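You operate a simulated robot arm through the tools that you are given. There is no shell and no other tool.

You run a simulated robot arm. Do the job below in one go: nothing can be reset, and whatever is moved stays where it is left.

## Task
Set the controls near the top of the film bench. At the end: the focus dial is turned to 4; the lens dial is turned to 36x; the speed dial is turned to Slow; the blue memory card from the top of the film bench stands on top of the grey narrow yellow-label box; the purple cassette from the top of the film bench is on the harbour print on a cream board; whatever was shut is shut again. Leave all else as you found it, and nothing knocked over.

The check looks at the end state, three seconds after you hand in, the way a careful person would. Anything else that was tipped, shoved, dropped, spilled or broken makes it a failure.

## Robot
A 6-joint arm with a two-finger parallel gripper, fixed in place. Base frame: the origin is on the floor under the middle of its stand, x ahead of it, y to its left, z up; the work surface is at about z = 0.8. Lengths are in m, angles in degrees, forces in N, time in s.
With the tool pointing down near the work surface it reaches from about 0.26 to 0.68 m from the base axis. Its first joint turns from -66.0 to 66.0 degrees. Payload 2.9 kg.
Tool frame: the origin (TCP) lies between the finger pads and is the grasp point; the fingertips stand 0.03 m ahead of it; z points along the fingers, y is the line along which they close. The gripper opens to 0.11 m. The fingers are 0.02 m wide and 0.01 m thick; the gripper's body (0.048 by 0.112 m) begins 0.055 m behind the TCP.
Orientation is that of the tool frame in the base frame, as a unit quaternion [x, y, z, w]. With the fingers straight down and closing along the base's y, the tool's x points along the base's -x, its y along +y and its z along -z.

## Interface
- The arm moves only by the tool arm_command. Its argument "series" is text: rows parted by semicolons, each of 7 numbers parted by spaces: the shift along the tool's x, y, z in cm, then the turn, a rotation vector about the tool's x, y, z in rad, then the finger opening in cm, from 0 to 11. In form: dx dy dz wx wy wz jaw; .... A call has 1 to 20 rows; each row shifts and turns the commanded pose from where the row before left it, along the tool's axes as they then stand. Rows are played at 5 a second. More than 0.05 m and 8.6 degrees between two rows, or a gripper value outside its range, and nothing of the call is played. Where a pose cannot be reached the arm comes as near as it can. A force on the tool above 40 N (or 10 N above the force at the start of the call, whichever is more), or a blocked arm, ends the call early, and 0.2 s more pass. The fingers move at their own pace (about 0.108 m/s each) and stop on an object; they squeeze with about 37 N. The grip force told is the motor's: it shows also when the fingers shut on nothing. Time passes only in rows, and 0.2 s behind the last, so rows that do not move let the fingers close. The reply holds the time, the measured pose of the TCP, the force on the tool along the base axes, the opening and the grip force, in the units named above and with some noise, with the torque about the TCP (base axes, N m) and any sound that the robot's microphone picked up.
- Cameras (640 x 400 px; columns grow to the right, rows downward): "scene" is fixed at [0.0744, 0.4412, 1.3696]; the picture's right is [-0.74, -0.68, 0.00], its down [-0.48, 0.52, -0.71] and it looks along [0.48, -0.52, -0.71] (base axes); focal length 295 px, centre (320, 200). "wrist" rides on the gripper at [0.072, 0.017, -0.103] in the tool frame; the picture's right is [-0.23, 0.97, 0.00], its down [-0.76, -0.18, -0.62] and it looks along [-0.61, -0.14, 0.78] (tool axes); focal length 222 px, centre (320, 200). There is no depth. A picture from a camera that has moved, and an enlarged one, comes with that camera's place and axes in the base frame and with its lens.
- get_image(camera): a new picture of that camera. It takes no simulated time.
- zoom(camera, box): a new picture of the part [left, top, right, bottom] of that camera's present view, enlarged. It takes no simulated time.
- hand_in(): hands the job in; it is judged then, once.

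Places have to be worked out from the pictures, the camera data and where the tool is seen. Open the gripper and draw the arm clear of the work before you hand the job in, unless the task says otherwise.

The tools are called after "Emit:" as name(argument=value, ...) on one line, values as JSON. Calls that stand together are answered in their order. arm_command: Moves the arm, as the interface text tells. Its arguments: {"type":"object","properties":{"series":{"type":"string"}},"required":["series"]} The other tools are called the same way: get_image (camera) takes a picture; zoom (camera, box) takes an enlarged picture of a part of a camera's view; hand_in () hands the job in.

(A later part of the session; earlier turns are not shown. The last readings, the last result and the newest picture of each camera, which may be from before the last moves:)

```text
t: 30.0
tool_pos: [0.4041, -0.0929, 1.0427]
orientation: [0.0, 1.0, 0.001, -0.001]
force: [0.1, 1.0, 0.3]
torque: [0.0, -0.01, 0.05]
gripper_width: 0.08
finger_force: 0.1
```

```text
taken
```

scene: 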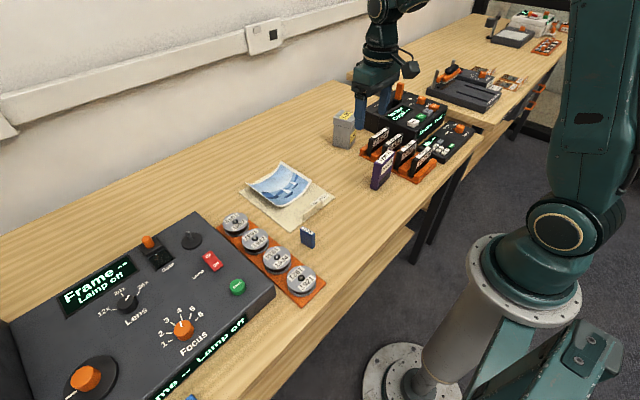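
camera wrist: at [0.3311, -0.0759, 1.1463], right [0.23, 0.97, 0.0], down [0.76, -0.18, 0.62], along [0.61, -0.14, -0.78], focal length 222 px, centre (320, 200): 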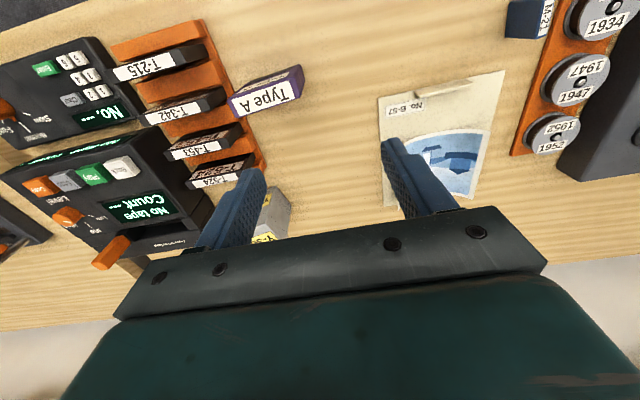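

Emit:
zoom(camera="wrist", box=[170, 40, 330, 140])

Emit:
zoom(camera="scene", box=[350, 140, 414, 200])

Emit:
zoom(camera="wrist", box=[360, 50, 520, 220])

```text
4.00 times, centred on (250, 90) of wrist
camera zoom: at [0.3311, -0.0759, 1.1463], right [0.23, 0.97, 0.0], down [0.76, -0.18, 0.62], along [0.61, -0.14, -0.78], focal length 888 px, centre (600, 640)
```

zoom: 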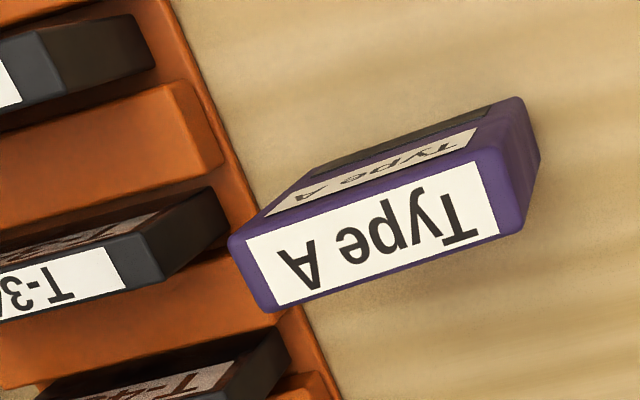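

```text
6.67 times, centred on (382, 170) of scene
camera zoom: at [0.0744, 0.4412, 1.3696], right [-0.74, -0.68, 0.0], down [-0.48, 0.52, -0.71], along [0.48, -0.52, -0.71], focal length 1968 px, centre (-93, 400)
```

zoom: 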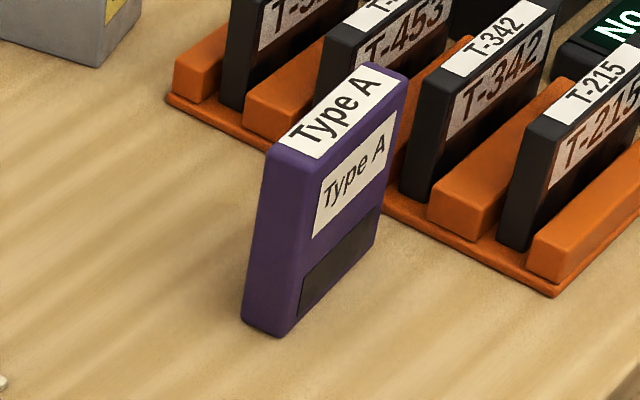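

```text
2.35 times, centred on (440, 135) of wrist
camera zoom: at [0.3311, -0.0759, 1.1463], right [0.23, 0.97, 0.0], down [0.76, -0.18, 0.62], along [0.61, -0.14, -0.78], focal length 523 px, centre (38, 353)
```

zoom: 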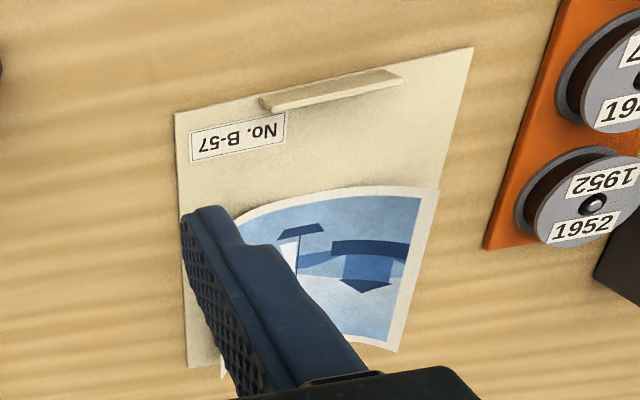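

The cassette stands upright at about (0.379, -0.148), its top at z≈0.897 and its long axis nearly along y. The print's curl axis also runs along y, so it can move across without reorienting. I'll yaw to -85.5° so the fingers close on its thickness, then go above it.

Emit:
arm_command(series="0 0 0 0 0 0.1357 6; 0 0 0 0 0 0.1357 6; 0 0 0 0 0 0.1357 6; 0 0 0 0 0 0.1357 6; 0 0 0 0 0 0.1357 6; 0 0 0 0 0 0.1357 6; 0 0 0 0 0 0.1357 6; 0 0 0 0 0 0.1357 6; 0 0 0 0 0 0.1357 6; 0 0 0 0 0 0.1357 6; 0 0 0 0 0 0.1357 6; -2.65 -1.49 2 0 0 0 6; -2.65 -1.49 2 0 0 0 6; 0 0 0 0 0 0 6")

Emit:
get_image(camera="wrist")

Emit:
zoom(camera="scene", box=[310, 80, 470, 220])

```text
t: 33.0
tool_pos: [0.378, -0.1468, 1.0031]
orientation: [0.68, 0.734, 0.001, 0.0]
force: [0.1, -0.2, 0.5]
torque: [-0.01, 0.03, 0.0]
gripper_width: 0.06
finger_force: 0.1
```

```text
taken
camera wrist: at [0.3894, -0.0718, 1.1072], right [0.99, -0.15, 0.0], down [-0.12, -0.77, 0.62], along [-0.09, -0.62, -0.78], focal length 222 px, centre (320, 200)
```

wrist: 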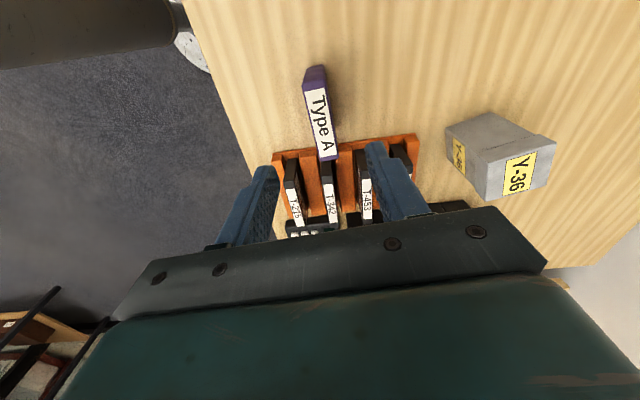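

```text
2.86 times, centred on (390, 150) of scene
camera zoom: at [0.0744, 0.4412, 1.3696], right [-0.74, -0.68, 0.0], down [-0.48, 0.52, -0.71], along [0.48, -0.52, -0.71], focal length 844 px, centre (120, 343)
```

zoom: 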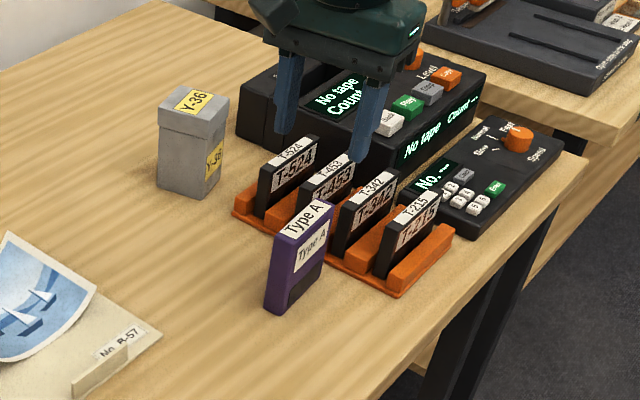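

Emit:
zoom(camera="wrist", box=[240, 50, 400, 150])

Emit:
zoom(camera="wrist", box=[400, 90, 580, 210])

```text
4.00 times, centred on (320, 100) of wrist
camera zoom: at [0.3894, -0.0718, 1.1072], right [0.99, -0.15, 0.0], down [-0.12, -0.77, 0.62], along [-0.09, -0.62, -0.78], focal length 888 px, centre (320, 600)
```

zoom: 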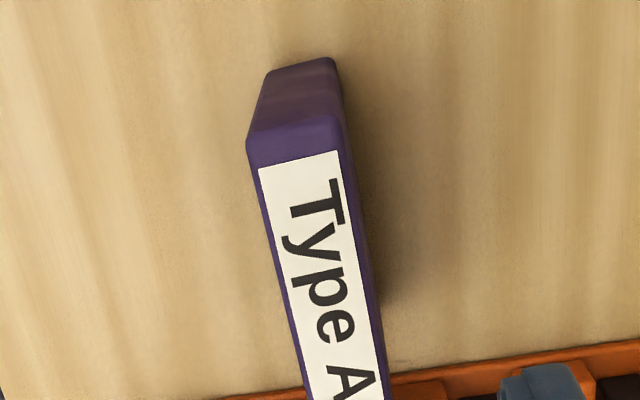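

```text
3.33 times, centred on (490, 150) of wrist
camera zoom: at [0.3894, -0.0718, 1.1072], right [0.99, -0.15, 0.0], down [-0.12, -0.77, 0.62], along [-0.09, -0.62, -0.78], focal length 740 px, centre (-247, 367)
```

zoom: 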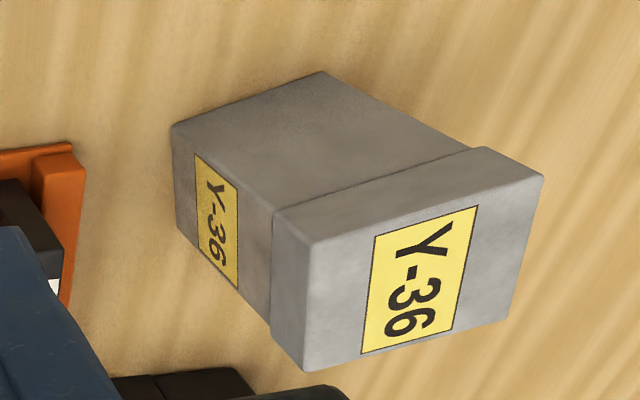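

The cassette is centred and aligned with the fingers. I'll descend to TCP z≈0.868 with the jaw open 6 cm, then close on its thickness.

Emit:
arm_command(series="0 0 3 0 0 0 6; 0 0 3 0 0 0 6; 0 0 3 0 0 0 6; 0 0 2.5 0 0 0 6; 0 0 2 0 0 0 6; 0 0 0 0 0 0 6; 0 0 0 0 0 0 4; 0 0 0 0 0 0 2.5; 0 0 0 0 0 0 1.5; 0 0 0 0 0 0 1; 0 0 0 0 0 0 1")

Emit:
get_image(camera="wrist")

Emit:
zoom(camera="scene", box=[310, 80, 470, 220])

```text
t: 35.4
tool_pos: [0.3769, -0.1444, 0.8698]
orientation: [0.679, 0.734, 0.001, -0.001]
force: [-0.6, -0.8, 0.6]
torque: [-0.08, 0.01, 0.01]
gripper_width: 0.0216
finger_force: 37.0
```

```text
taken
camera wrist: at [0.3875, -0.0706, 0.9739], right [0.99, -0.15, 0.0], down [-0.12, -0.77, 0.62], along [-0.09, -0.62, -0.78], focal length 222 px, centre (320, 200)
```

wrist: 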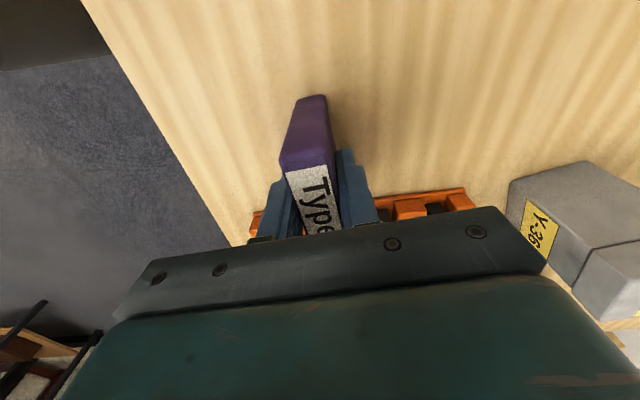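

```text
2.86 times, centred on (390, 150) of scene
camera zoom: at [0.0744, 0.4412, 1.3696], right [-0.74, -0.68, 0.0], down [-0.48, 0.52, -0.71], along [0.48, -0.52, -0.71], focal length 844 px, centre (120, 343)
```

zoom: 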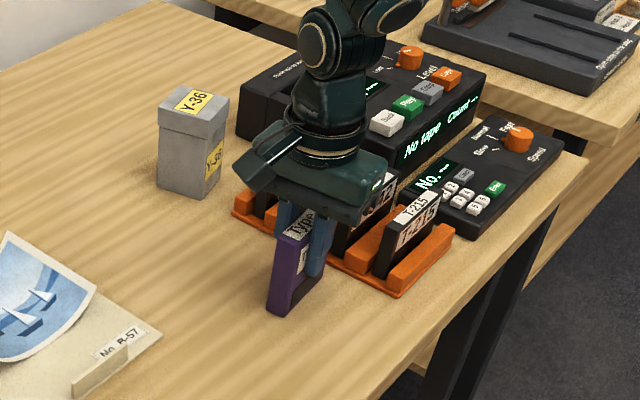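

The cassette is held at 21.6 mm. I'll lift it straight up 13 cm and carry it over the bench, so the camera can look back at the print I estimate at (0.567, 0.07).

Emit:
arm_command(series="0 0 -2 0 0 0 1; 0 0 -3 0 0 0 1; 0 0 -4 0 0 0 1; 0 0 -4 0 0 0 1; 3.78 2.2 0 0 0 0 1; 3.78 2.2 0 0 0 0 1; 3.78 2.2 0 0 0 0 1; 3.78 2.2 0 0 0 0 1; 3.78 2.2 0 0 0 0 1; 3.78 2.2 0 0 0 0 1; 3.78 2.2 0 0 0 0 1; 3.78 2.2 0 0 0 0 1; 3.78 2.2 0 0 0 0 1; 3.78 2.2 0 0 0 0 1; 0 0 0 0 0 0.0785 1; 0 0 0 0 0 0 1")

Emit:
get_image(camera="wrist")

Emit:
get_image(camera="scene")

```text
t: 38.8
tool_pos: [0.5668, 0.2484, 1.0006]
orientation: [0.708, 0.706, 0.001, -0.001]
force: [0.6, 0.2, -1.2]
torque: [0.02, 0.0, -0.02]
gripper_width: 0.0216
finger_force: 37.1
```

```text
taken
camera wrist: at [0.5831, 0.3212, 1.1039], right [0.97, -0.23, 0.0], down [-0.18, -0.76, 0.62], along [-0.14, -0.61, -0.78], focal length 222 px, centre (320, 200)
```

wrist: 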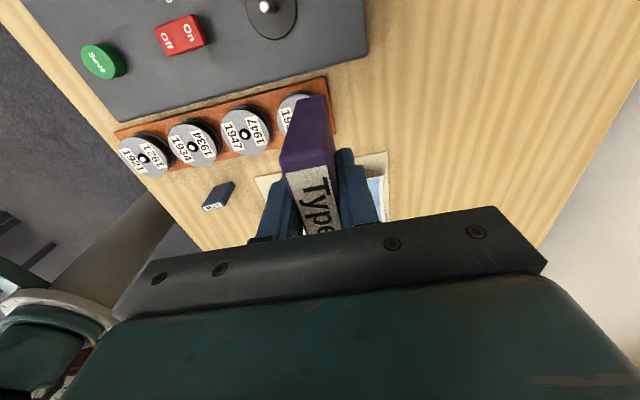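

```text
taken
```

scene: 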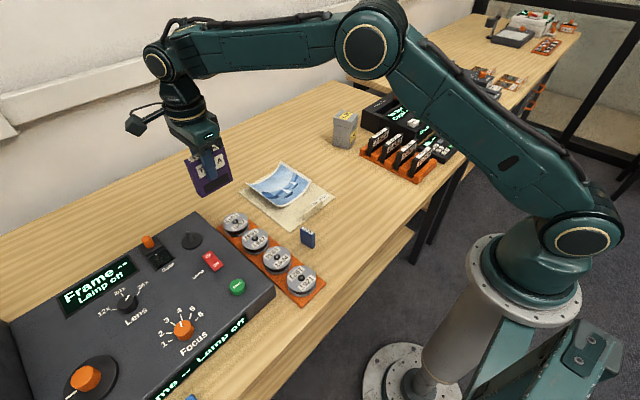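

The print is hidden behind the gripper here. I'll move straight back (-y) to hover above the print centre, with the cassette bottom about 10 cm above it.

Emit:
arm_command(series="-4.45 0 0 0 0 0 1; -4.45 0 0 0 0 0 1; -4.45 0 0 0 0 0 1; -4.45 0 0 0 0 0 1; 0 0 0 0 0 0 1; 0 0 0 0 0 0 1")

Emit:
get_image(camera="wrist")

Emit:
zoom(camera="scene", box=[200, 100, 380, 250])

```text
t: 40.2
tool_pos: [0.5644, 0.0698, 1.0015]
orientation: [0.708, 0.706, 0.001, 0.0]
force: [-0.1, -0.3, -1.8]
torque: [-0.03, -0.01, -0.02]
gripper_width: 0.0221
finger_force: 36.9
```

```text
taken
camera wrist: at [0.5803, 0.1434, 1.1048], right [0.97, -0.23, 0.0], down [-0.18, -0.76, 0.62], along [-0.14, -0.61, -0.78], focal length 222 px, centre (320, 200)
```

wrist: 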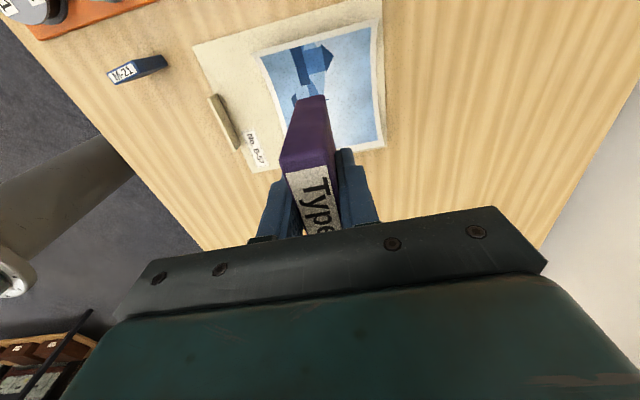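

```text
2.67 times, centred on (290, 175) of scene
camera zoom: at [0.0744, 0.4412, 1.3696], right [-0.74, -0.68, 0.0], down [-0.48, 0.52, -0.71], along [0.48, -0.52, -0.71], focal length 787 px, centre (400, 267)
```

zoom: 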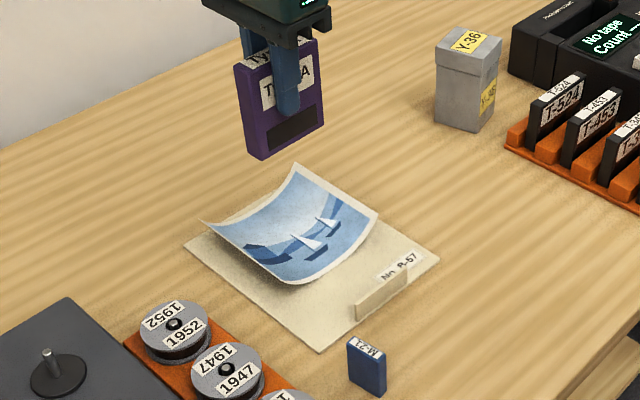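

I'll zoom in closely on the print's curl to work out the trough direction and its lowest line.

Emit:
zoom(camera="scene", box=[235, 155, 345, 225])

Emit:
zoom(camera="wrist", box=[180, 0, 404, 175])

```text
5.71 times, centred on (290, 190) of scene
camera zoom: at [0.0744, 0.4412, 1.3696], right [-0.74, -0.68, 0.0], down [-0.48, 0.52, -0.71], along [0.48, -0.52, -0.71], focal length 1687 px, centre (491, 257)
```

zoom: 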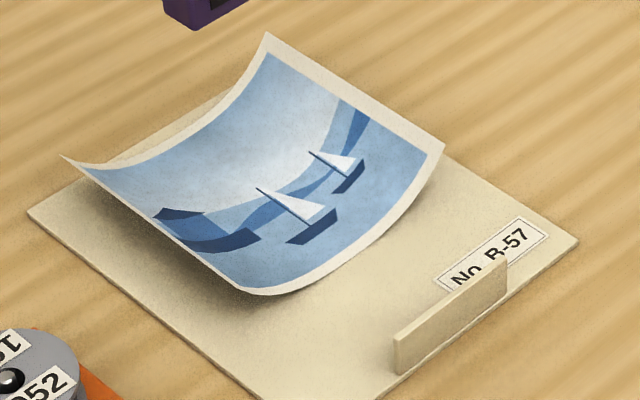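

```text
2.29 times, centred on (292, 88) of wrist
camera zoom: at [0.5803, 0.1434, 1.1048], right [0.97, -0.23, 0.0], down [-0.18, -0.76, 0.62], along [-0.14, -0.61, -0.78], focal length 508 px, centre (384, 457)
```

zoom: 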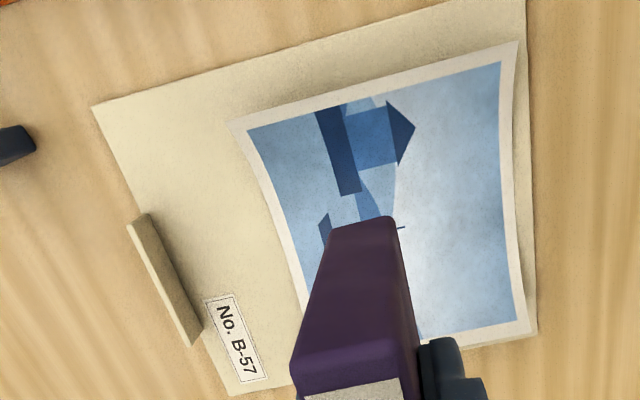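

The curl runs the other way: the raised straight edges lie at y≈0.004 and y≈0.134, so the trough axis is along x. Holding the cassette with its long base across the trough gives the steadiest two-end support, so this orientation is good. I'll shift to x≈0.568 and lower to z≈0.915.

Emit:
arm_command(series="0 0.3 2 0 0 0 1; 0 0 3 0 0 0 1; 0 0 2 0 0 0 1; 0 0 1.6 0 0 0 1; 0 0 0 0 0 0 1")

Emit:
zoom(camera="scene", box=[230, 110, 350, 230])

Emit:
get_image(camera="wrist")

```text
t: 41.4
tool_pos: [0.5691, 0.0721, 0.9155]
orientation: [0.708, 0.706, 0.001, -0.002]
force: [-0.1, 0.2, -1.9]
torque: [0.01, 0.02, 0.02]
gripper_width: 0.0218
finger_force: 37.2
```

```text
3.33 times, centred on (290, 170) of scene
camera zoom: at [0.0744, 0.4412, 1.3696], right [-0.74, -0.68, 0.0], down [-0.48, 0.52, -0.71], along [0.48, -0.52, -0.71], focal length 984 px, centre (420, 300)
```

zoom: 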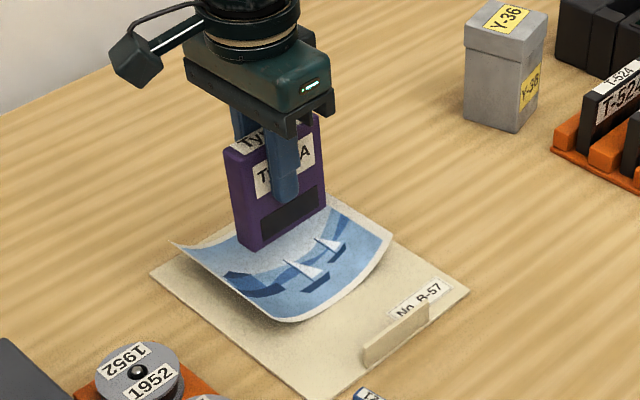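

```text
taken
camera wrist: at [0.5864, 0.1445, 1.019], right [0.97, -0.23, 0.0], down [-0.18, -0.76, 0.62], along [-0.14, -0.61, -0.78], focal length 222 px, centre (320, 200)
```

wrist: 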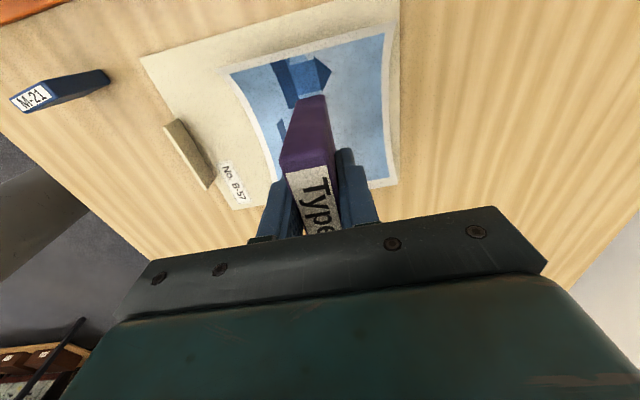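

There's no contact yet and the cassette sits over the middle of the print. I'll keep lowering in small steps and watch the vertical force.

Emit:
arm_command(series="0 0 0.5 0 0 0 1; 0 0 0.5 0 0 0 1; 0 0 0.5 0 0 0 1; 0 0 0 0 0 0 1")

Emit:
zoom(camera="scene", box=[230, 140, 350, 230])

```text
t: 42.4
tool_pos: [0.5712, 0.0704, 0.8997]
orientation: [0.708, 0.707, 0.001, 0.0]
force: [0.0, -0.1, -1.3]
torque: [0.05, 0.03, 0.01]
gripper_width: 0.0214
finger_force: 37.3
```

```text
4.44 times, centred on (290, 185) of scene
camera zoom: at [0.0744, 0.4412, 1.3696], right [-0.74, -0.68, 0.0], down [-0.48, 0.52, -0.71], along [0.48, -0.52, -0.71], focal length 1312 px, centre (453, 267)
```

zoom: 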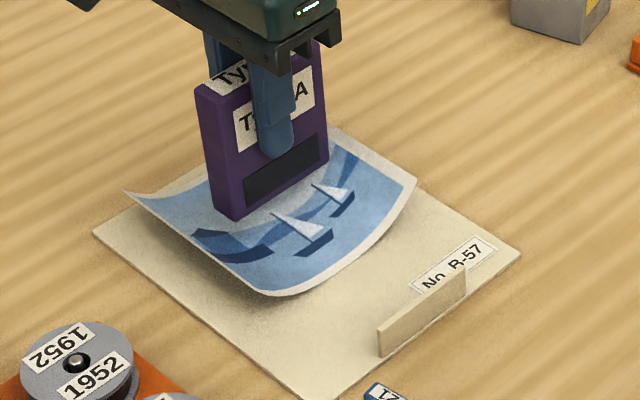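

Still free, with the cassette bottom at about 0.83. I'll continue in 3 mm steps.

Emit:
arm_command(series="0 0 0.3 0 0 0 1; 0 0 0.3 0 0 0 1; 0 0 0 0 0 0 1")

```text
t: 43.2
tool_pos: [0.5704, 0.0707, 0.8925]
orientation: [0.708, 0.706, 0.001, -0.001]
force: [0.0, -0.3, -1.4]
torque: [-0.03, 0.02, -0.03]
gripper_width: 0.0218
finger_force: 36.6
```

The force still only shows the cassette's weight, so I'll lower a little more.

Emit:
arm_command(series="0 0 0.2 0 0 0 1; 0 0 0.2 0 0 0 1; 0 0 0 0 0 0 1")

Emit:
zoom(camera="scene", box=[230, 140, 350, 230])

```text
t: 44.0
tool_pos: [0.5711, 0.0719, 0.888]
orientation: [0.708, 0.706, 0.002, 0.0]
force: [0.7, 0.2, -2.6]
torque: [0.01, 0.0, -0.04]
gripper_width: 0.0218
finger_force: 36.7
```

```text
4.44 times, centred on (290, 185) of scene
camera zoom: at [0.0744, 0.4412, 1.3696], right [-0.74, -0.68, 0.0], down [-0.48, 0.52, -0.71], along [0.48, -0.52, -0.71], focal length 1312 px, centre (453, 267)
```

zoom: 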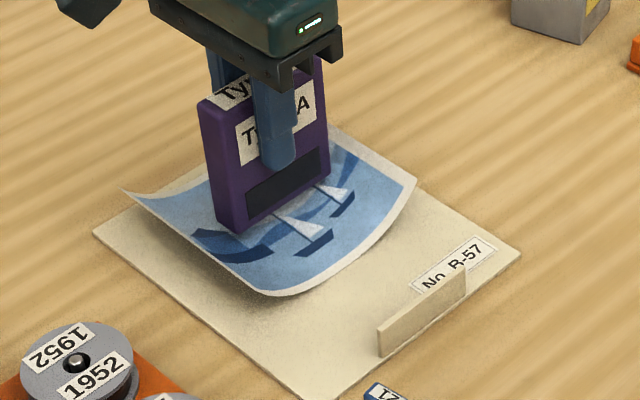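

Emit:
arm_command(series="0 0 0.2 0 0 0 1; 0 0 0.2 0 0 0 1; 0 0 0 0 0 0 1")

```text
t: 44.8
tool_pos: [0.5719, 0.0714, 0.883]
orientation: [0.708, 0.706, 0.001, -0.001]
force: [-0.4, 0.4, -1.4]
torque: [0.06, 0.0, 0.02]
gripper_width: 0.0215
finger_force: 36.6
```

Still no contact with the cassette bottom at about 0.813; I'll keep going in 2 mm steps.

Emit:
arm_command(series="0 0 0.2 0 0 0 1; 0 0 0.2 0 0 0 1; 0 0 0 0 0 0 1")

Emit:
zoom(camera="scene", box=[230, 140, 350, 230])

```text
t: 45.6
tool_pos: [0.5704, 0.0705, 0.8816]
orientation: [0.708, 0.706, 0.0, -0.001]
force: [0.4, -0.6, -2.1]
torque: [-0.01, 0.02, 0.02]
gripper_width: 0.0214
finger_force: 37.2
```

```text
4.44 times, centred on (290, 185) of scene
camera zoom: at [0.0744, 0.4412, 1.3696], right [-0.74, -0.68, 0.0], down [-0.48, 0.52, -0.71], along [0.48, -0.52, -0.71], focal length 1312 px, centre (453, 267)
```

zoom: 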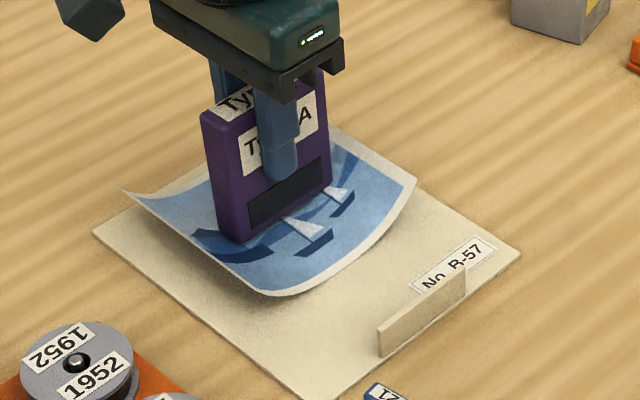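

Emit:
arm_command(series="0 0 0.15 0 0 0 1; 0 0 0.15 0 0 0 1; 0 0 0 0 0 0 1")

```text
t: 46.4
tool_pos: [0.5709, 0.0706, 0.8778]
orientation: [0.708, 0.706, 0.001, -0.001]
force: [-0.3, -1.2, -0.9]
torque: [0.04, 0.03, 0.0]
gripper_width: 0.0217
finger_force: 37.1
```

Emit:
arm_command(series="0 0 0.15 0 0 0 1; 0 0 0.1 0 0 0 1; 0 0 0 0 0 0 1")

Emit:
zoom(camera="scene", box=[230, 140, 350, 230])

```text
t: 47.2
tool_pos: [0.5709, 0.0707, 0.8759]
orientation: [0.708, 0.707, 0.0, -0.001]
force: [-0.2, 0.4, -1.5]
torque: [0.01, -0.02, -0.02]
gripper_width: 0.0217
finger_force: 37.5
```

```text
4.44 times, centred on (290, 185) of scene
camera zoom: at [0.0744, 0.4412, 1.3696], right [-0.74, -0.68, 0.0], down [-0.48, 0.52, -0.71], along [0.48, -0.52, -0.71], focal length 1312 px, centre (453, 267)
```

zoom: 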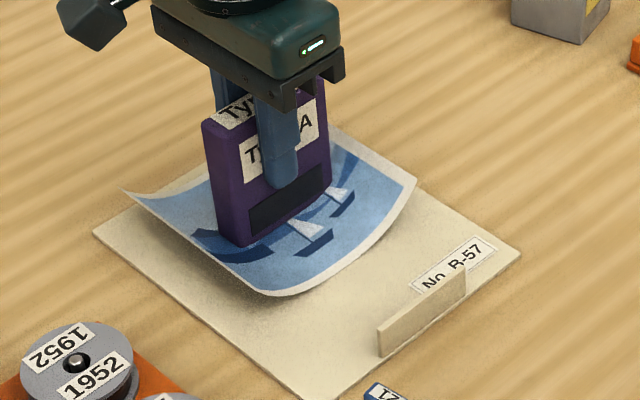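

Emit:
arm_command(series="0 0 0.1 0 0 0 1; 0 0 0.1 0 0 0 1; 0 0 0 0 0 0 1")

```text
t: 48.0
tool_pos: [0.5708, 0.0702, 0.8737]
orientation: [0.707, 0.707, 0.001, 0.001]
force: [-4.3, 1.1, 10.1]
torque: [-0.1, 0.28, -0.04]
gripper_width: 0.022
finger_force: 36.7
```

Contact: 10 N upward, with the cassette bottom at about 0.804 resting on the print. I'll ease off half a millimetre and open the fingers gently.

Emit:
arm_command(series="0 0 -0.05 0 0 0 1; 0 0 0 0 0 0 1; 0 0 0 0 0 0 2.4; 0 0 0 0 0 0 2.8; 0 0 0 0 0 0 3.5; 0 0 0 0 0 0 4.5; 0 0 0 0 0 0 4.5")

Emit:
zoom(camera="scene", box=[230, 140, 350, 230])

Emit:
get_image(camera="wrist")

```text
t: 49.6
tool_pos: [0.5707, 0.0705, 0.8734]
orientation: [0.708, 0.707, 0.0, -0.001]
force: [0.0, -0.1, 0.8]
torque: [-0.01, 0.01, 0.0]
gripper_width: 0.0448
finger_force: 0.0
```

```text
4.44 times, centred on (290, 185) of scene
camera zoom: at [0.0744, 0.4412, 1.3696], right [-0.74, -0.68, 0.0], down [-0.48, 0.52, -0.71], along [0.48, -0.52, -0.71], focal length 1312 px, centre (453, 267)
```

zoom: 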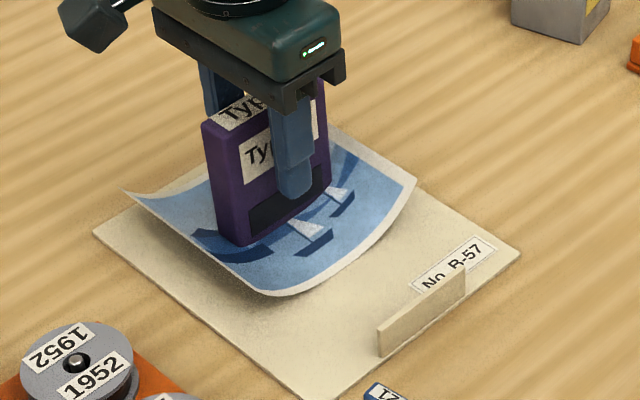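

```text
taken
camera wrist: at [0.587, 0.1431, 0.9773], right [0.97, -0.23, 0.0], down [-0.18, -0.76, 0.62], along [-0.14, -0.61, -0.78], focal length 222 px, centre (320, 200)
```

wrist: 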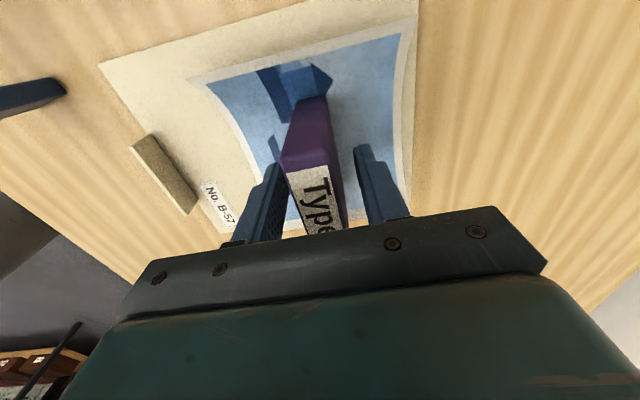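

The cassette stands on its own on the print. I'll withdraw straight up.

Emit:
arm_command(series="0 0 -1.5 0 0 0 4.5; 0 0 -3 0 0 0 4.5; 0 0 -4 0 0 0 4.5; 0 0 -4 0 0 0 4.5; 0 0 -4 0 0 0 4.5; 0 0 0 0 0 0 4.5")

Emit:
get_image(camera="scene")

Emit:
zoom(camera="scene", box=[230, 140, 350, 230])

Emit:
get_image(camera="wrist")

```text
t: 51.0
tool_pos: [0.572, 0.0689, 1.0404]
orientation: [0.708, 0.706, 0.0, 0.0]
force: [-0.2, 0.2, 0.5]
torque: [-0.02, 0.01, 0.01]
gripper_width: 0.0449
finger_force: 0.1
```

```text
taken
```

scene: 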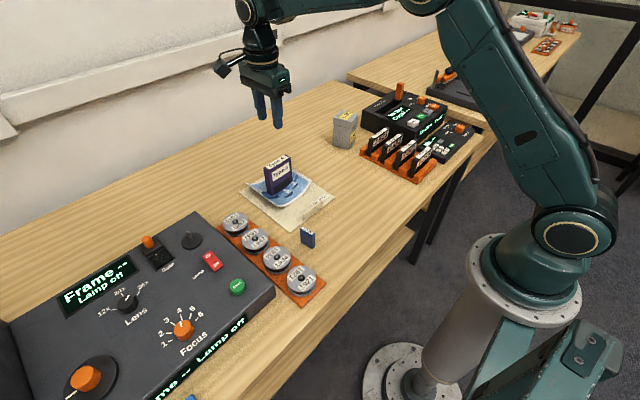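

```text
4.44 times, centred on (290, 185) of scene
camera zoom: at [0.0744, 0.4412, 1.3696], right [-0.74, -0.68, 0.0], down [-0.48, 0.52, -0.71], along [0.48, -0.52, -0.71], focal length 1312 px, centre (453, 267)
```

zoom: 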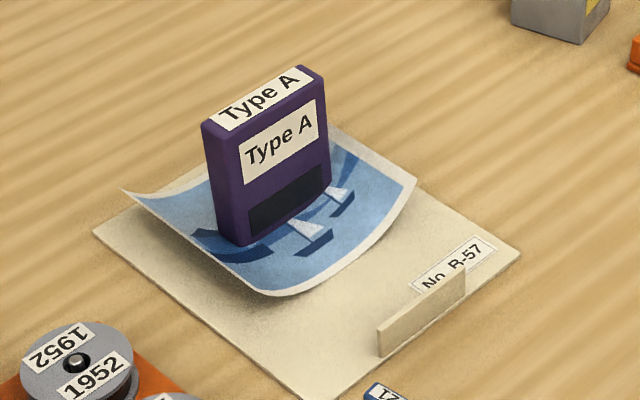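

```text
taken
camera wrist: at [0.5876, 0.1418, 1.1438], right [0.97, -0.23, 0.0], down [-0.18, -0.76, 0.62], along [-0.14, -0.61, -0.78], focal length 222 px, centre (320, 200)
```

wrist: 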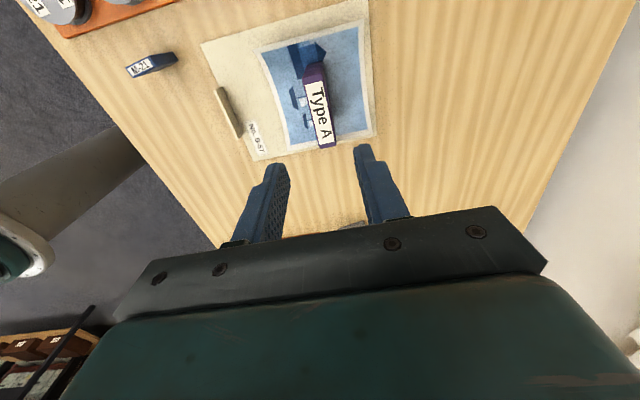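

The cassette now stands freely on the harbour print. Next is the speed dial: I'll travel high and inward, around the tape deck, to above it near (0.30, -0.45).

Emit:
arm_command(series="-3.13 -3.03 0 0 0 0 5; -3.13 -3.03 0 0 0 0 5; -3.13 -3.03 0 0 0 0 5; -3.13 -3.03 0 0 0 0 5; -3.13 -3.03 0 0 0 0 5; -3.13 -3.03 0 0 0 0 5; -3.13 -3.03 0 0 0 0 5; -3.86 -0.86 0 0 0 0 5; -3.86 -0.86 0 0 0 0 5; -3.86 -0.86 0 0 0 0 5; -3.86 -0.86 0 0 0 0 5; -3.86 -0.86 0 0 0 0 5; -3.86 -0.86 0 0 0 0 5; -3.86 -0.86 0 0 0 0 5; 0 0 0 0 0 0 5; 0 0 0 0 0 0 5")

Emit:
get_image(camera="wrist")

Emit:
get_image(camera="scene")

```text
t: 54.4
tool_pos: [0.2979, -0.4163, 1.0384]
orientation: [0.708, 0.707, 0.0, 0.0]
force: [-0.4, -0.4, -0.5]
torque: [0.02, -0.01, -0.01]
gripper_width: 0.0499
finger_force: 0.1
```

```text
taken
camera wrist: at [0.3149, -0.3445, 1.142], right [0.97, -0.23, 0.0], down [-0.18, -0.76, 0.62], along [-0.14, -0.61, -0.78], focal length 222 px, centre (320, 200)
```

wrist: 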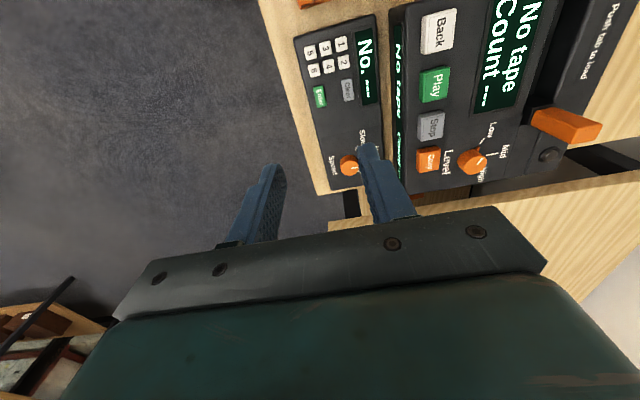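

```text
taken
```

scene: 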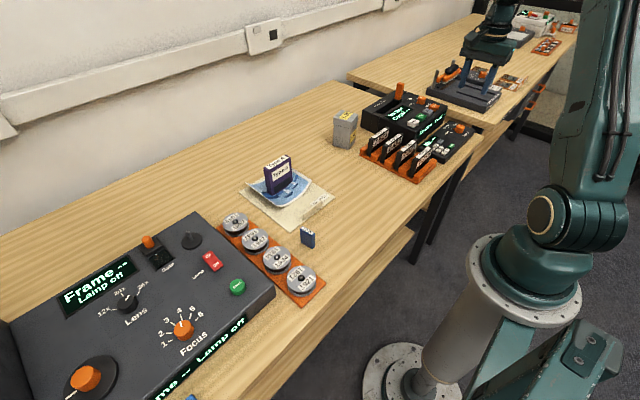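

Emit:
zoom(camera="wrist", box=[300, 120, 420, 195])

Emit:
zoom(camera="scene", box=[430, 105, 494, 155])

```text
5.33 times, centred on (360, 158) of wrist
camera zoom: at [0.3149, -0.3445, 1.142], right [0.97, -0.23, 0.0], down [-0.18, -0.76, 0.62], along [-0.14, -0.61, -0.78], focal length 1185 px, centre (107, 427)
```

zoom: 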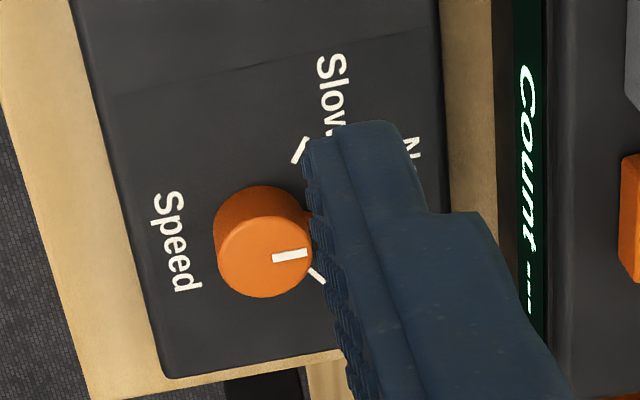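

```text
8.00 times, centred on (462, 130) of scene
camera zoom: at [0.0744, 0.4412, 1.3696], right [-0.74, -0.68, 0.0], down [-0.48, 0.52, -0.71], along [0.48, -0.52, -0.71], focal length 2362 px, centre (-816, 760)
```

zoom: 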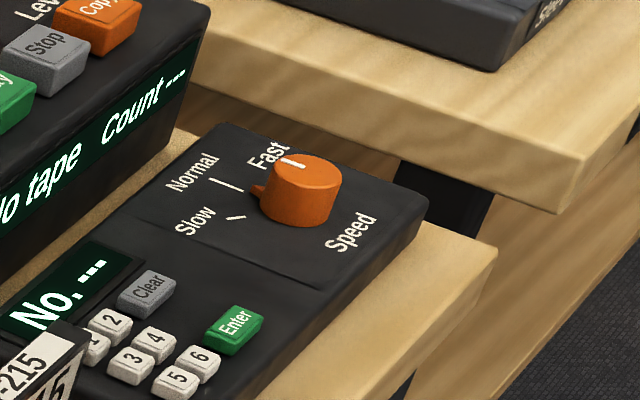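

The speed mark points along +x, which is the Normal tick, with Slow at about +55° and Fast at about -57°. The dial base triangulates to (0.320, -0.527, 0.82). I'll yaw to -25° so the fingers straddle the pointer tooth and move above it.

Emit:
arm_command(series="0 0 0 0 0 -0.1418 5; 0 0 0 0 0 -0.1418 5; 0 0 0 0 0 -0.1418 5; 0 0 0 0 0 -0.1418 5; 0 0 0 0 0 -0.1418 5; 0 0 0 0 0 -0.1418 5; 0 0 0 0 0 -0.1418 5; 0 0 0 0 0 -0.1418 5; -2.19 -3.04 2.6 0 0 0 5; -2.19 -3.04 2.6 0 0 0 5; -2.19 -3.04 2.6 0 0 0 5; 0 0 0 0 0 0 5; 0 0 0 0 0 0 5")

Emit:
get_image(camera="wrist")

Emit:
zoom(camera="wrist", box=[240, 60, 400, 160])

Emit:
zoom(camera="scene", box=[400, 60, 540, 160])

```text
t: 57.2
tool_pos: [0.318, -0.5283, 0.9603]
orientation: [0.217, 0.976, 0.001, -0.001]
force: [0.7, 0.0, -1.2]
torque: [0.01, -0.03, 0.01]
gripper_width: 0.0501
finger_force: 0.0
```

```text
taken
camera wrist: at [0.2594, -0.481, 1.0642], right [0.62, 0.79, 0.0], down [0.61, -0.48, 0.62], along [0.49, -0.39, -0.78], focal length 222 px, centre (320, 200)
```

wrist: 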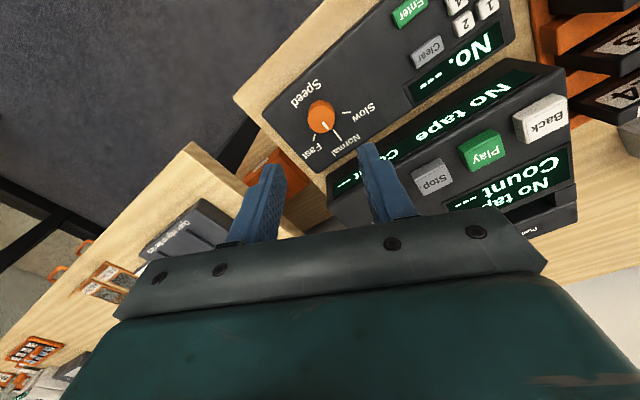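

```text
4.00 times, centred on (320, 110) of wrist
camera zoom: at [0.2594, -0.481, 1.0642], right [0.62, 0.79, 0.0], down [0.61, -0.48, 0.62], along [0.49, -0.39, -0.78], focal length 888 px, centre (320, 560)
```

zoom: 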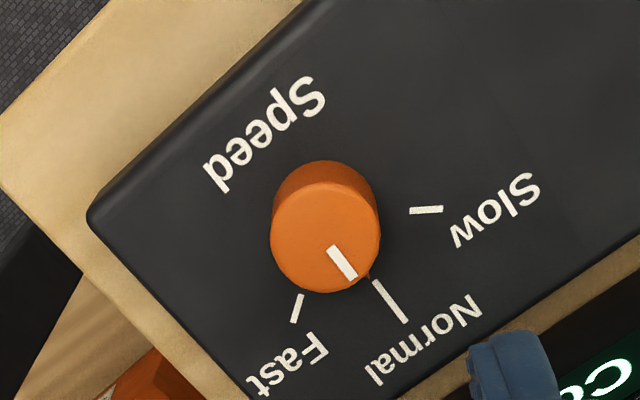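

```text
4.00 times, centred on (470, 110) of scene
camera zoom: at [0.0744, 0.4412, 1.3696], right [-0.74, -0.68, 0.0], down [-0.48, 0.52, -0.71], along [0.48, -0.52, -0.71], focal length 1181 px, centre (-280, 560)
```

zoom: 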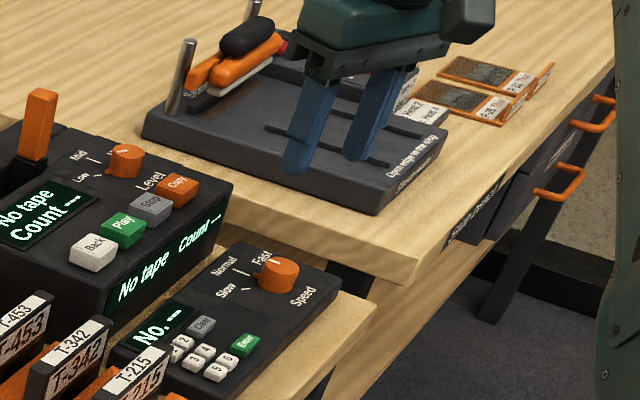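

This confirms the dial is at Normal, with base centre (0.320, -0.5275), panel z≈0.82 and knob top ≈0.84. I'll descend to z≈0.862 with a small correction.

Emit:
arm_command(series="-0.2 0.1 3 0 0 0 5; 0 0 3 0 0 0 5; 0 0 2 0 0 0 5; 0 0 1.8 0 0 0 5; 0 0 0 0 0 0 5")

Emit:
zoom(camera="wrist", box=[220, 110, 428, 240])

Emit:
zoom(camera="scene", box=[400, 80, 540, 180])

```text
t: 58.4
tool_pos: [0.3201, -0.5271, 0.8612]
orientation: [0.217, 0.976, 0.0, 0.0]
force: [1.0, 0.1, 0.4]
torque: [0.02, -0.02, 0.0]
gripper_width: 0.0498
finger_force: 0.0
```

```text
3.08 times, centred on (324, 175) of wrist
camera zoom: at [0.2606, -0.4811, 0.965], right [0.62, 0.79, 0.0], down [0.61, -0.48, 0.62], along [0.49, -0.39, -0.78], focal length 684 px, centre (308, 277)
```

zoom: 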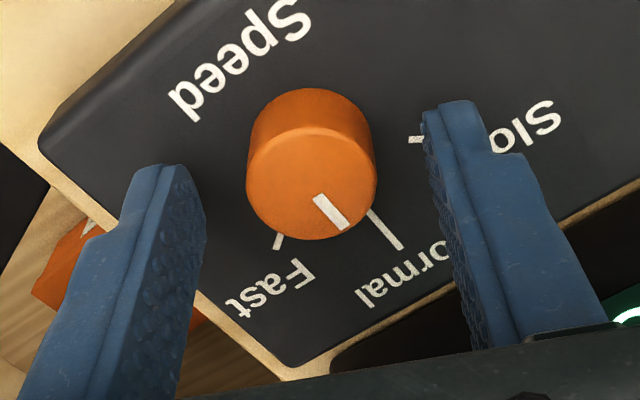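

```text
4.00 times, centred on (470, 130) of scene
camera zoom: at [0.0744, 0.4412, 1.3696], right [-0.74, -0.68, 0.0], down [-0.48, 0.52, -0.71], along [0.48, -0.52, -0.71], focal length 1181 px, centre (-280, 480)
```

zoom: 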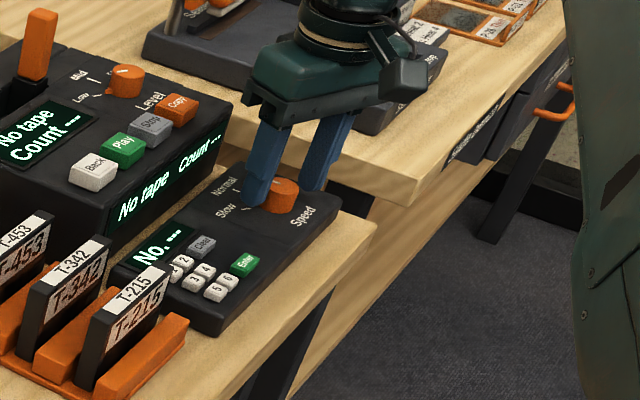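

The knob is centred between the fingers. I'll go down 5 mm and close.

Emit:
arm_command(series="0 0 0.3 0 0 0 5; 0 0 0.2 0 0 0 5; 0 0 0 0 0 0 3; 0 0 0 0 0 0 2; 0 0 0 0 0 0 2; 0 0 0 0 0 0 2")

Emit:
zoom(camera="wrist", box=[220, 110, 428, 240])

```text
t: 59.8
tool_pos: [0.3215, -0.5278, 0.8567]
orientation: [0.217, 0.976, 0.001, 0.0]
force: [4.1, 7.6, 0.5]
torque: [0.4, 0.15, -0.02]
gripper_width: 0.027
finger_force: 44.9
```

```text
3.08 times, centred on (324, 175) of wrist
camera zoom: at [0.2619, -0.4813, 0.9604], right [0.62, 0.79, 0.0], down [0.61, -0.48, 0.62], along [0.49, -0.38, -0.78], focal length 684 px, centre (308, 277)
```

zoom: 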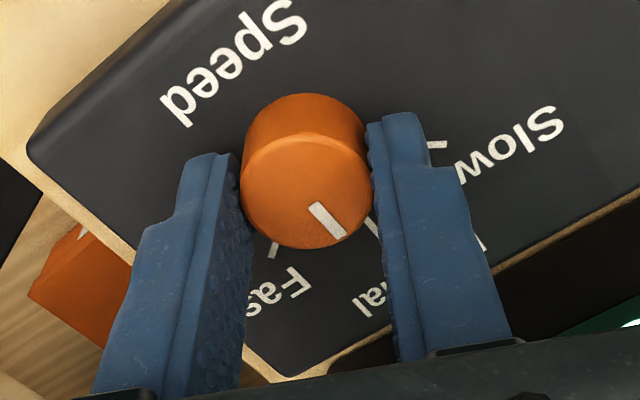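

The dial is gripped at 27 mm. I'll turn it 55° counter-clockwise as seen from above, to Slow.

Emit:
arm_command(series="0 0 0 0 0 -0.12 2; 0 0 0 0 0 -0.12 2; 0 0 0 0 0 -0.12 2; 0 0 0 0 0 -0.12 2; 0 0 0 0 0 -0.12 2; 0 0 0 0 0 -0.12 2; 0 0 0 0 0 -0.12 2; 0 0 0 0 0 -0.12 2; 0 0 0 0 0 0 2; 0 0 0 0 0 0 2")

Emit:
zoom(camera="wrist", box=[220, 110, 428, 240])

```text
t: 62.0
tool_pos: [0.3202, -0.5272, 0.8567]
orientation: [-0.26, 0.966, 0.002, 0.0]
force: [7.2, 26.9, 4.4]
torque: [0.58, -0.02, -0.01]
gripper_width: 0.0271
finger_force: 45.0
```

```text
3.08 times, centred on (324, 175) of wrist
camera zoom: at [0.2493, -0.5484, 0.9602], right [-0.29, 0.96, 0.0], down [0.75, 0.23, 0.62], along [0.6, 0.19, -0.78], focal length 684 px, centre (308, 277)
```

zoom: 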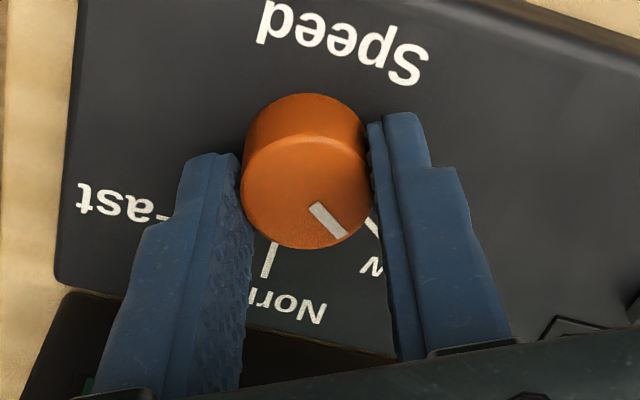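

The mark now points at Slow. I'll relieve the side load by 2 mm, release, and lift away.

Emit:
arm_command(series="-0.1 0.17 0 0 0 0 2; 0 0 0 0 0 0 2; 0 0 0 0 0 0 3.5; 0 0 0 0 0 0 5; 0 0 0 0 0 0 5; 0 0 -2 0 0 0 5; 0 0 -4 0 0 0 5; 0 0 -4 0 0 0 5; 0 0 0 0 0 0 5")

Emit:
get_image(camera="wrist")

Emit:
zoom(camera="wrist", box=[240, 60, 400, 160])

Emit:
zoom(camera="scene", box=[400, 60, 540, 160])

```text
t: 64.0
tool_pos: [0.3203, -0.527, 0.9585]
orientation: [-0.258, 0.966, 0.002, 0.0]
force: [-0.3, 0.1, 0.6]
torque: [0.01, 0.04, 0.0]
gripper_width: 0.05
finger_force: 0.0
```

```text
taken
camera wrist: at [0.2484, -0.5479, 1.061], right [-0.29, 0.96, 0.0], down [0.75, 0.23, 0.62], along [0.6, 0.18, -0.78], focal length 222 px, centre (320, 200)
```

wrist: 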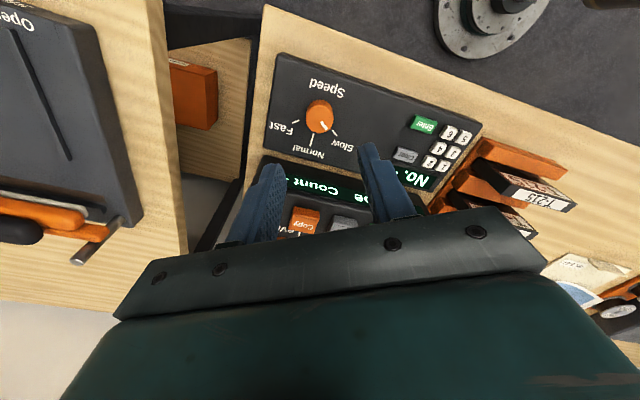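

```text
4.00 times, centred on (320, 110) of wrist
camera zoom: at [0.2484, -0.5479, 1.061], right [-0.29, 0.96, 0.0], down [0.75, 0.23, 0.62], along [0.6, 0.18, -0.78], focal length 888 px, centre (320, 560)
```

zoom: 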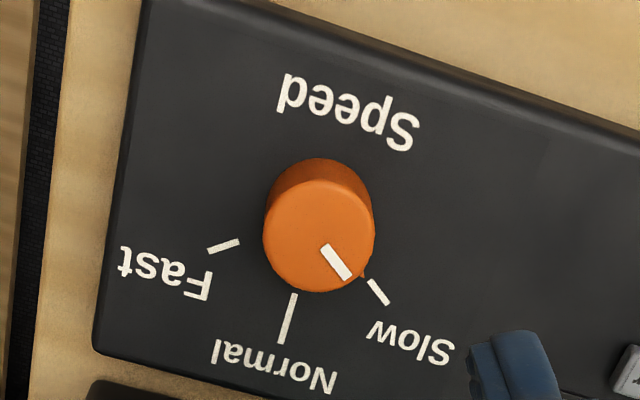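

```text
4.00 times, centred on (470, 110) of scene
camera zoom: at [0.0744, 0.4412, 1.3696], right [-0.74, -0.68, 0.0], down [-0.48, 0.52, -0.71], along [0.48, -0.52, -0.71], focal length 1181 px, centre (-280, 560)
```

zoom: 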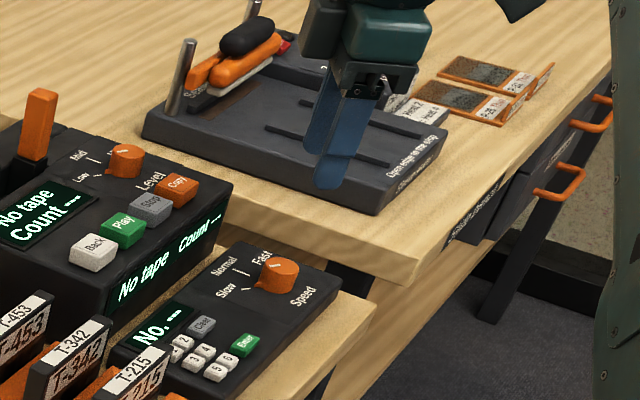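

Speed reads Slow, with tooth and mark on the tick. Now the blue card: I'll rise, square up the yaw and travel high over to it for a close look.

Emit:
arm_command(series="0 0 -2 0 0 0.1309 5; 0 0 -2 0 0 0.1309 5; 0 0 -2 0 0 0.1309 5; 0 0 -2 0 0 0.1309 5; -0.3 4.48 0 0 0 0 5; -0.3 4.48 0 0 0 0 5; -0.3 4.48 0 0 0 0 5; -0.3 4.48 0 0 0 0 5; -0.3 4.48 0 0 0 0 5; -0.3 4.48 0 0 0 0 5; -0.3 4.48 0 0 0 0 5; -0.3 4.48 0 0 0 0 5; -0.3 4.48 0 0 0 0 5; -0.3 4.48 0 0 0 0 5; -0.3 4.48 0 0 0 0 5; -0.3 4.48 0 0 0 0 5; -0.3 4.48 0 0 0 0 5; -0.3 4.48 0 0 0 0 5; 0 0 0 0 0 0 5; 0 0 0 0 0 0 5")

Emit:
get_image(camera="wrist")

Emit:
get_image(camera="scene")

```text
t: 68.2
tool_pos: [0.3623, 0.1006, 1.0369]
orientation: [0.0, 1.0, 0.001, 0.0]
force: [0.0, -0.6, -0.6]
torque: [0.01, -0.01, 0.02]
gripper_width: 0.0499
finger_force: 0.0
```

```text
taken
camera wrist: at [0.29, 0.118, 1.1411], right [0.23, 0.97, 0.0], down [0.76, -0.18, 0.62], along [0.61, -0.14, -0.78], focal length 222 px, centre (320, 200)
```

wrist: 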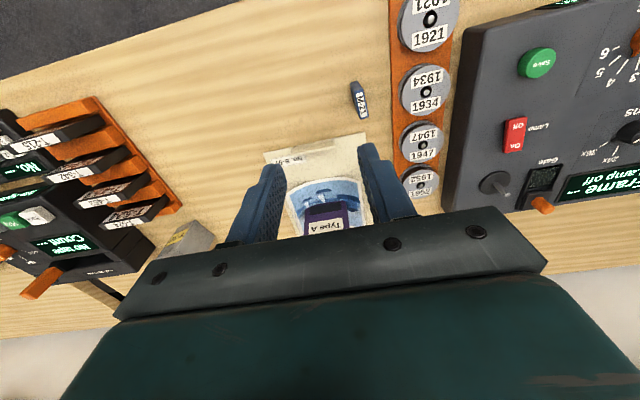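

```text
taken
```

scene: 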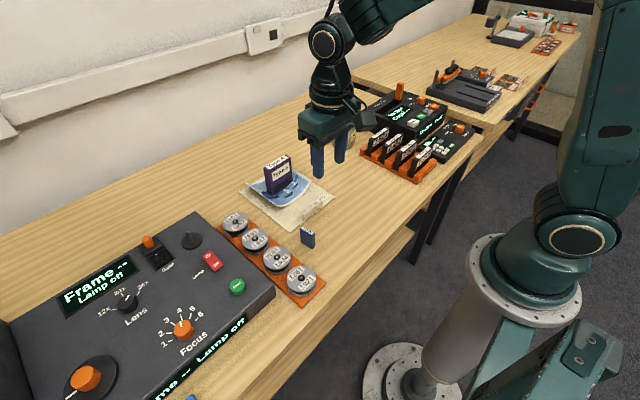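

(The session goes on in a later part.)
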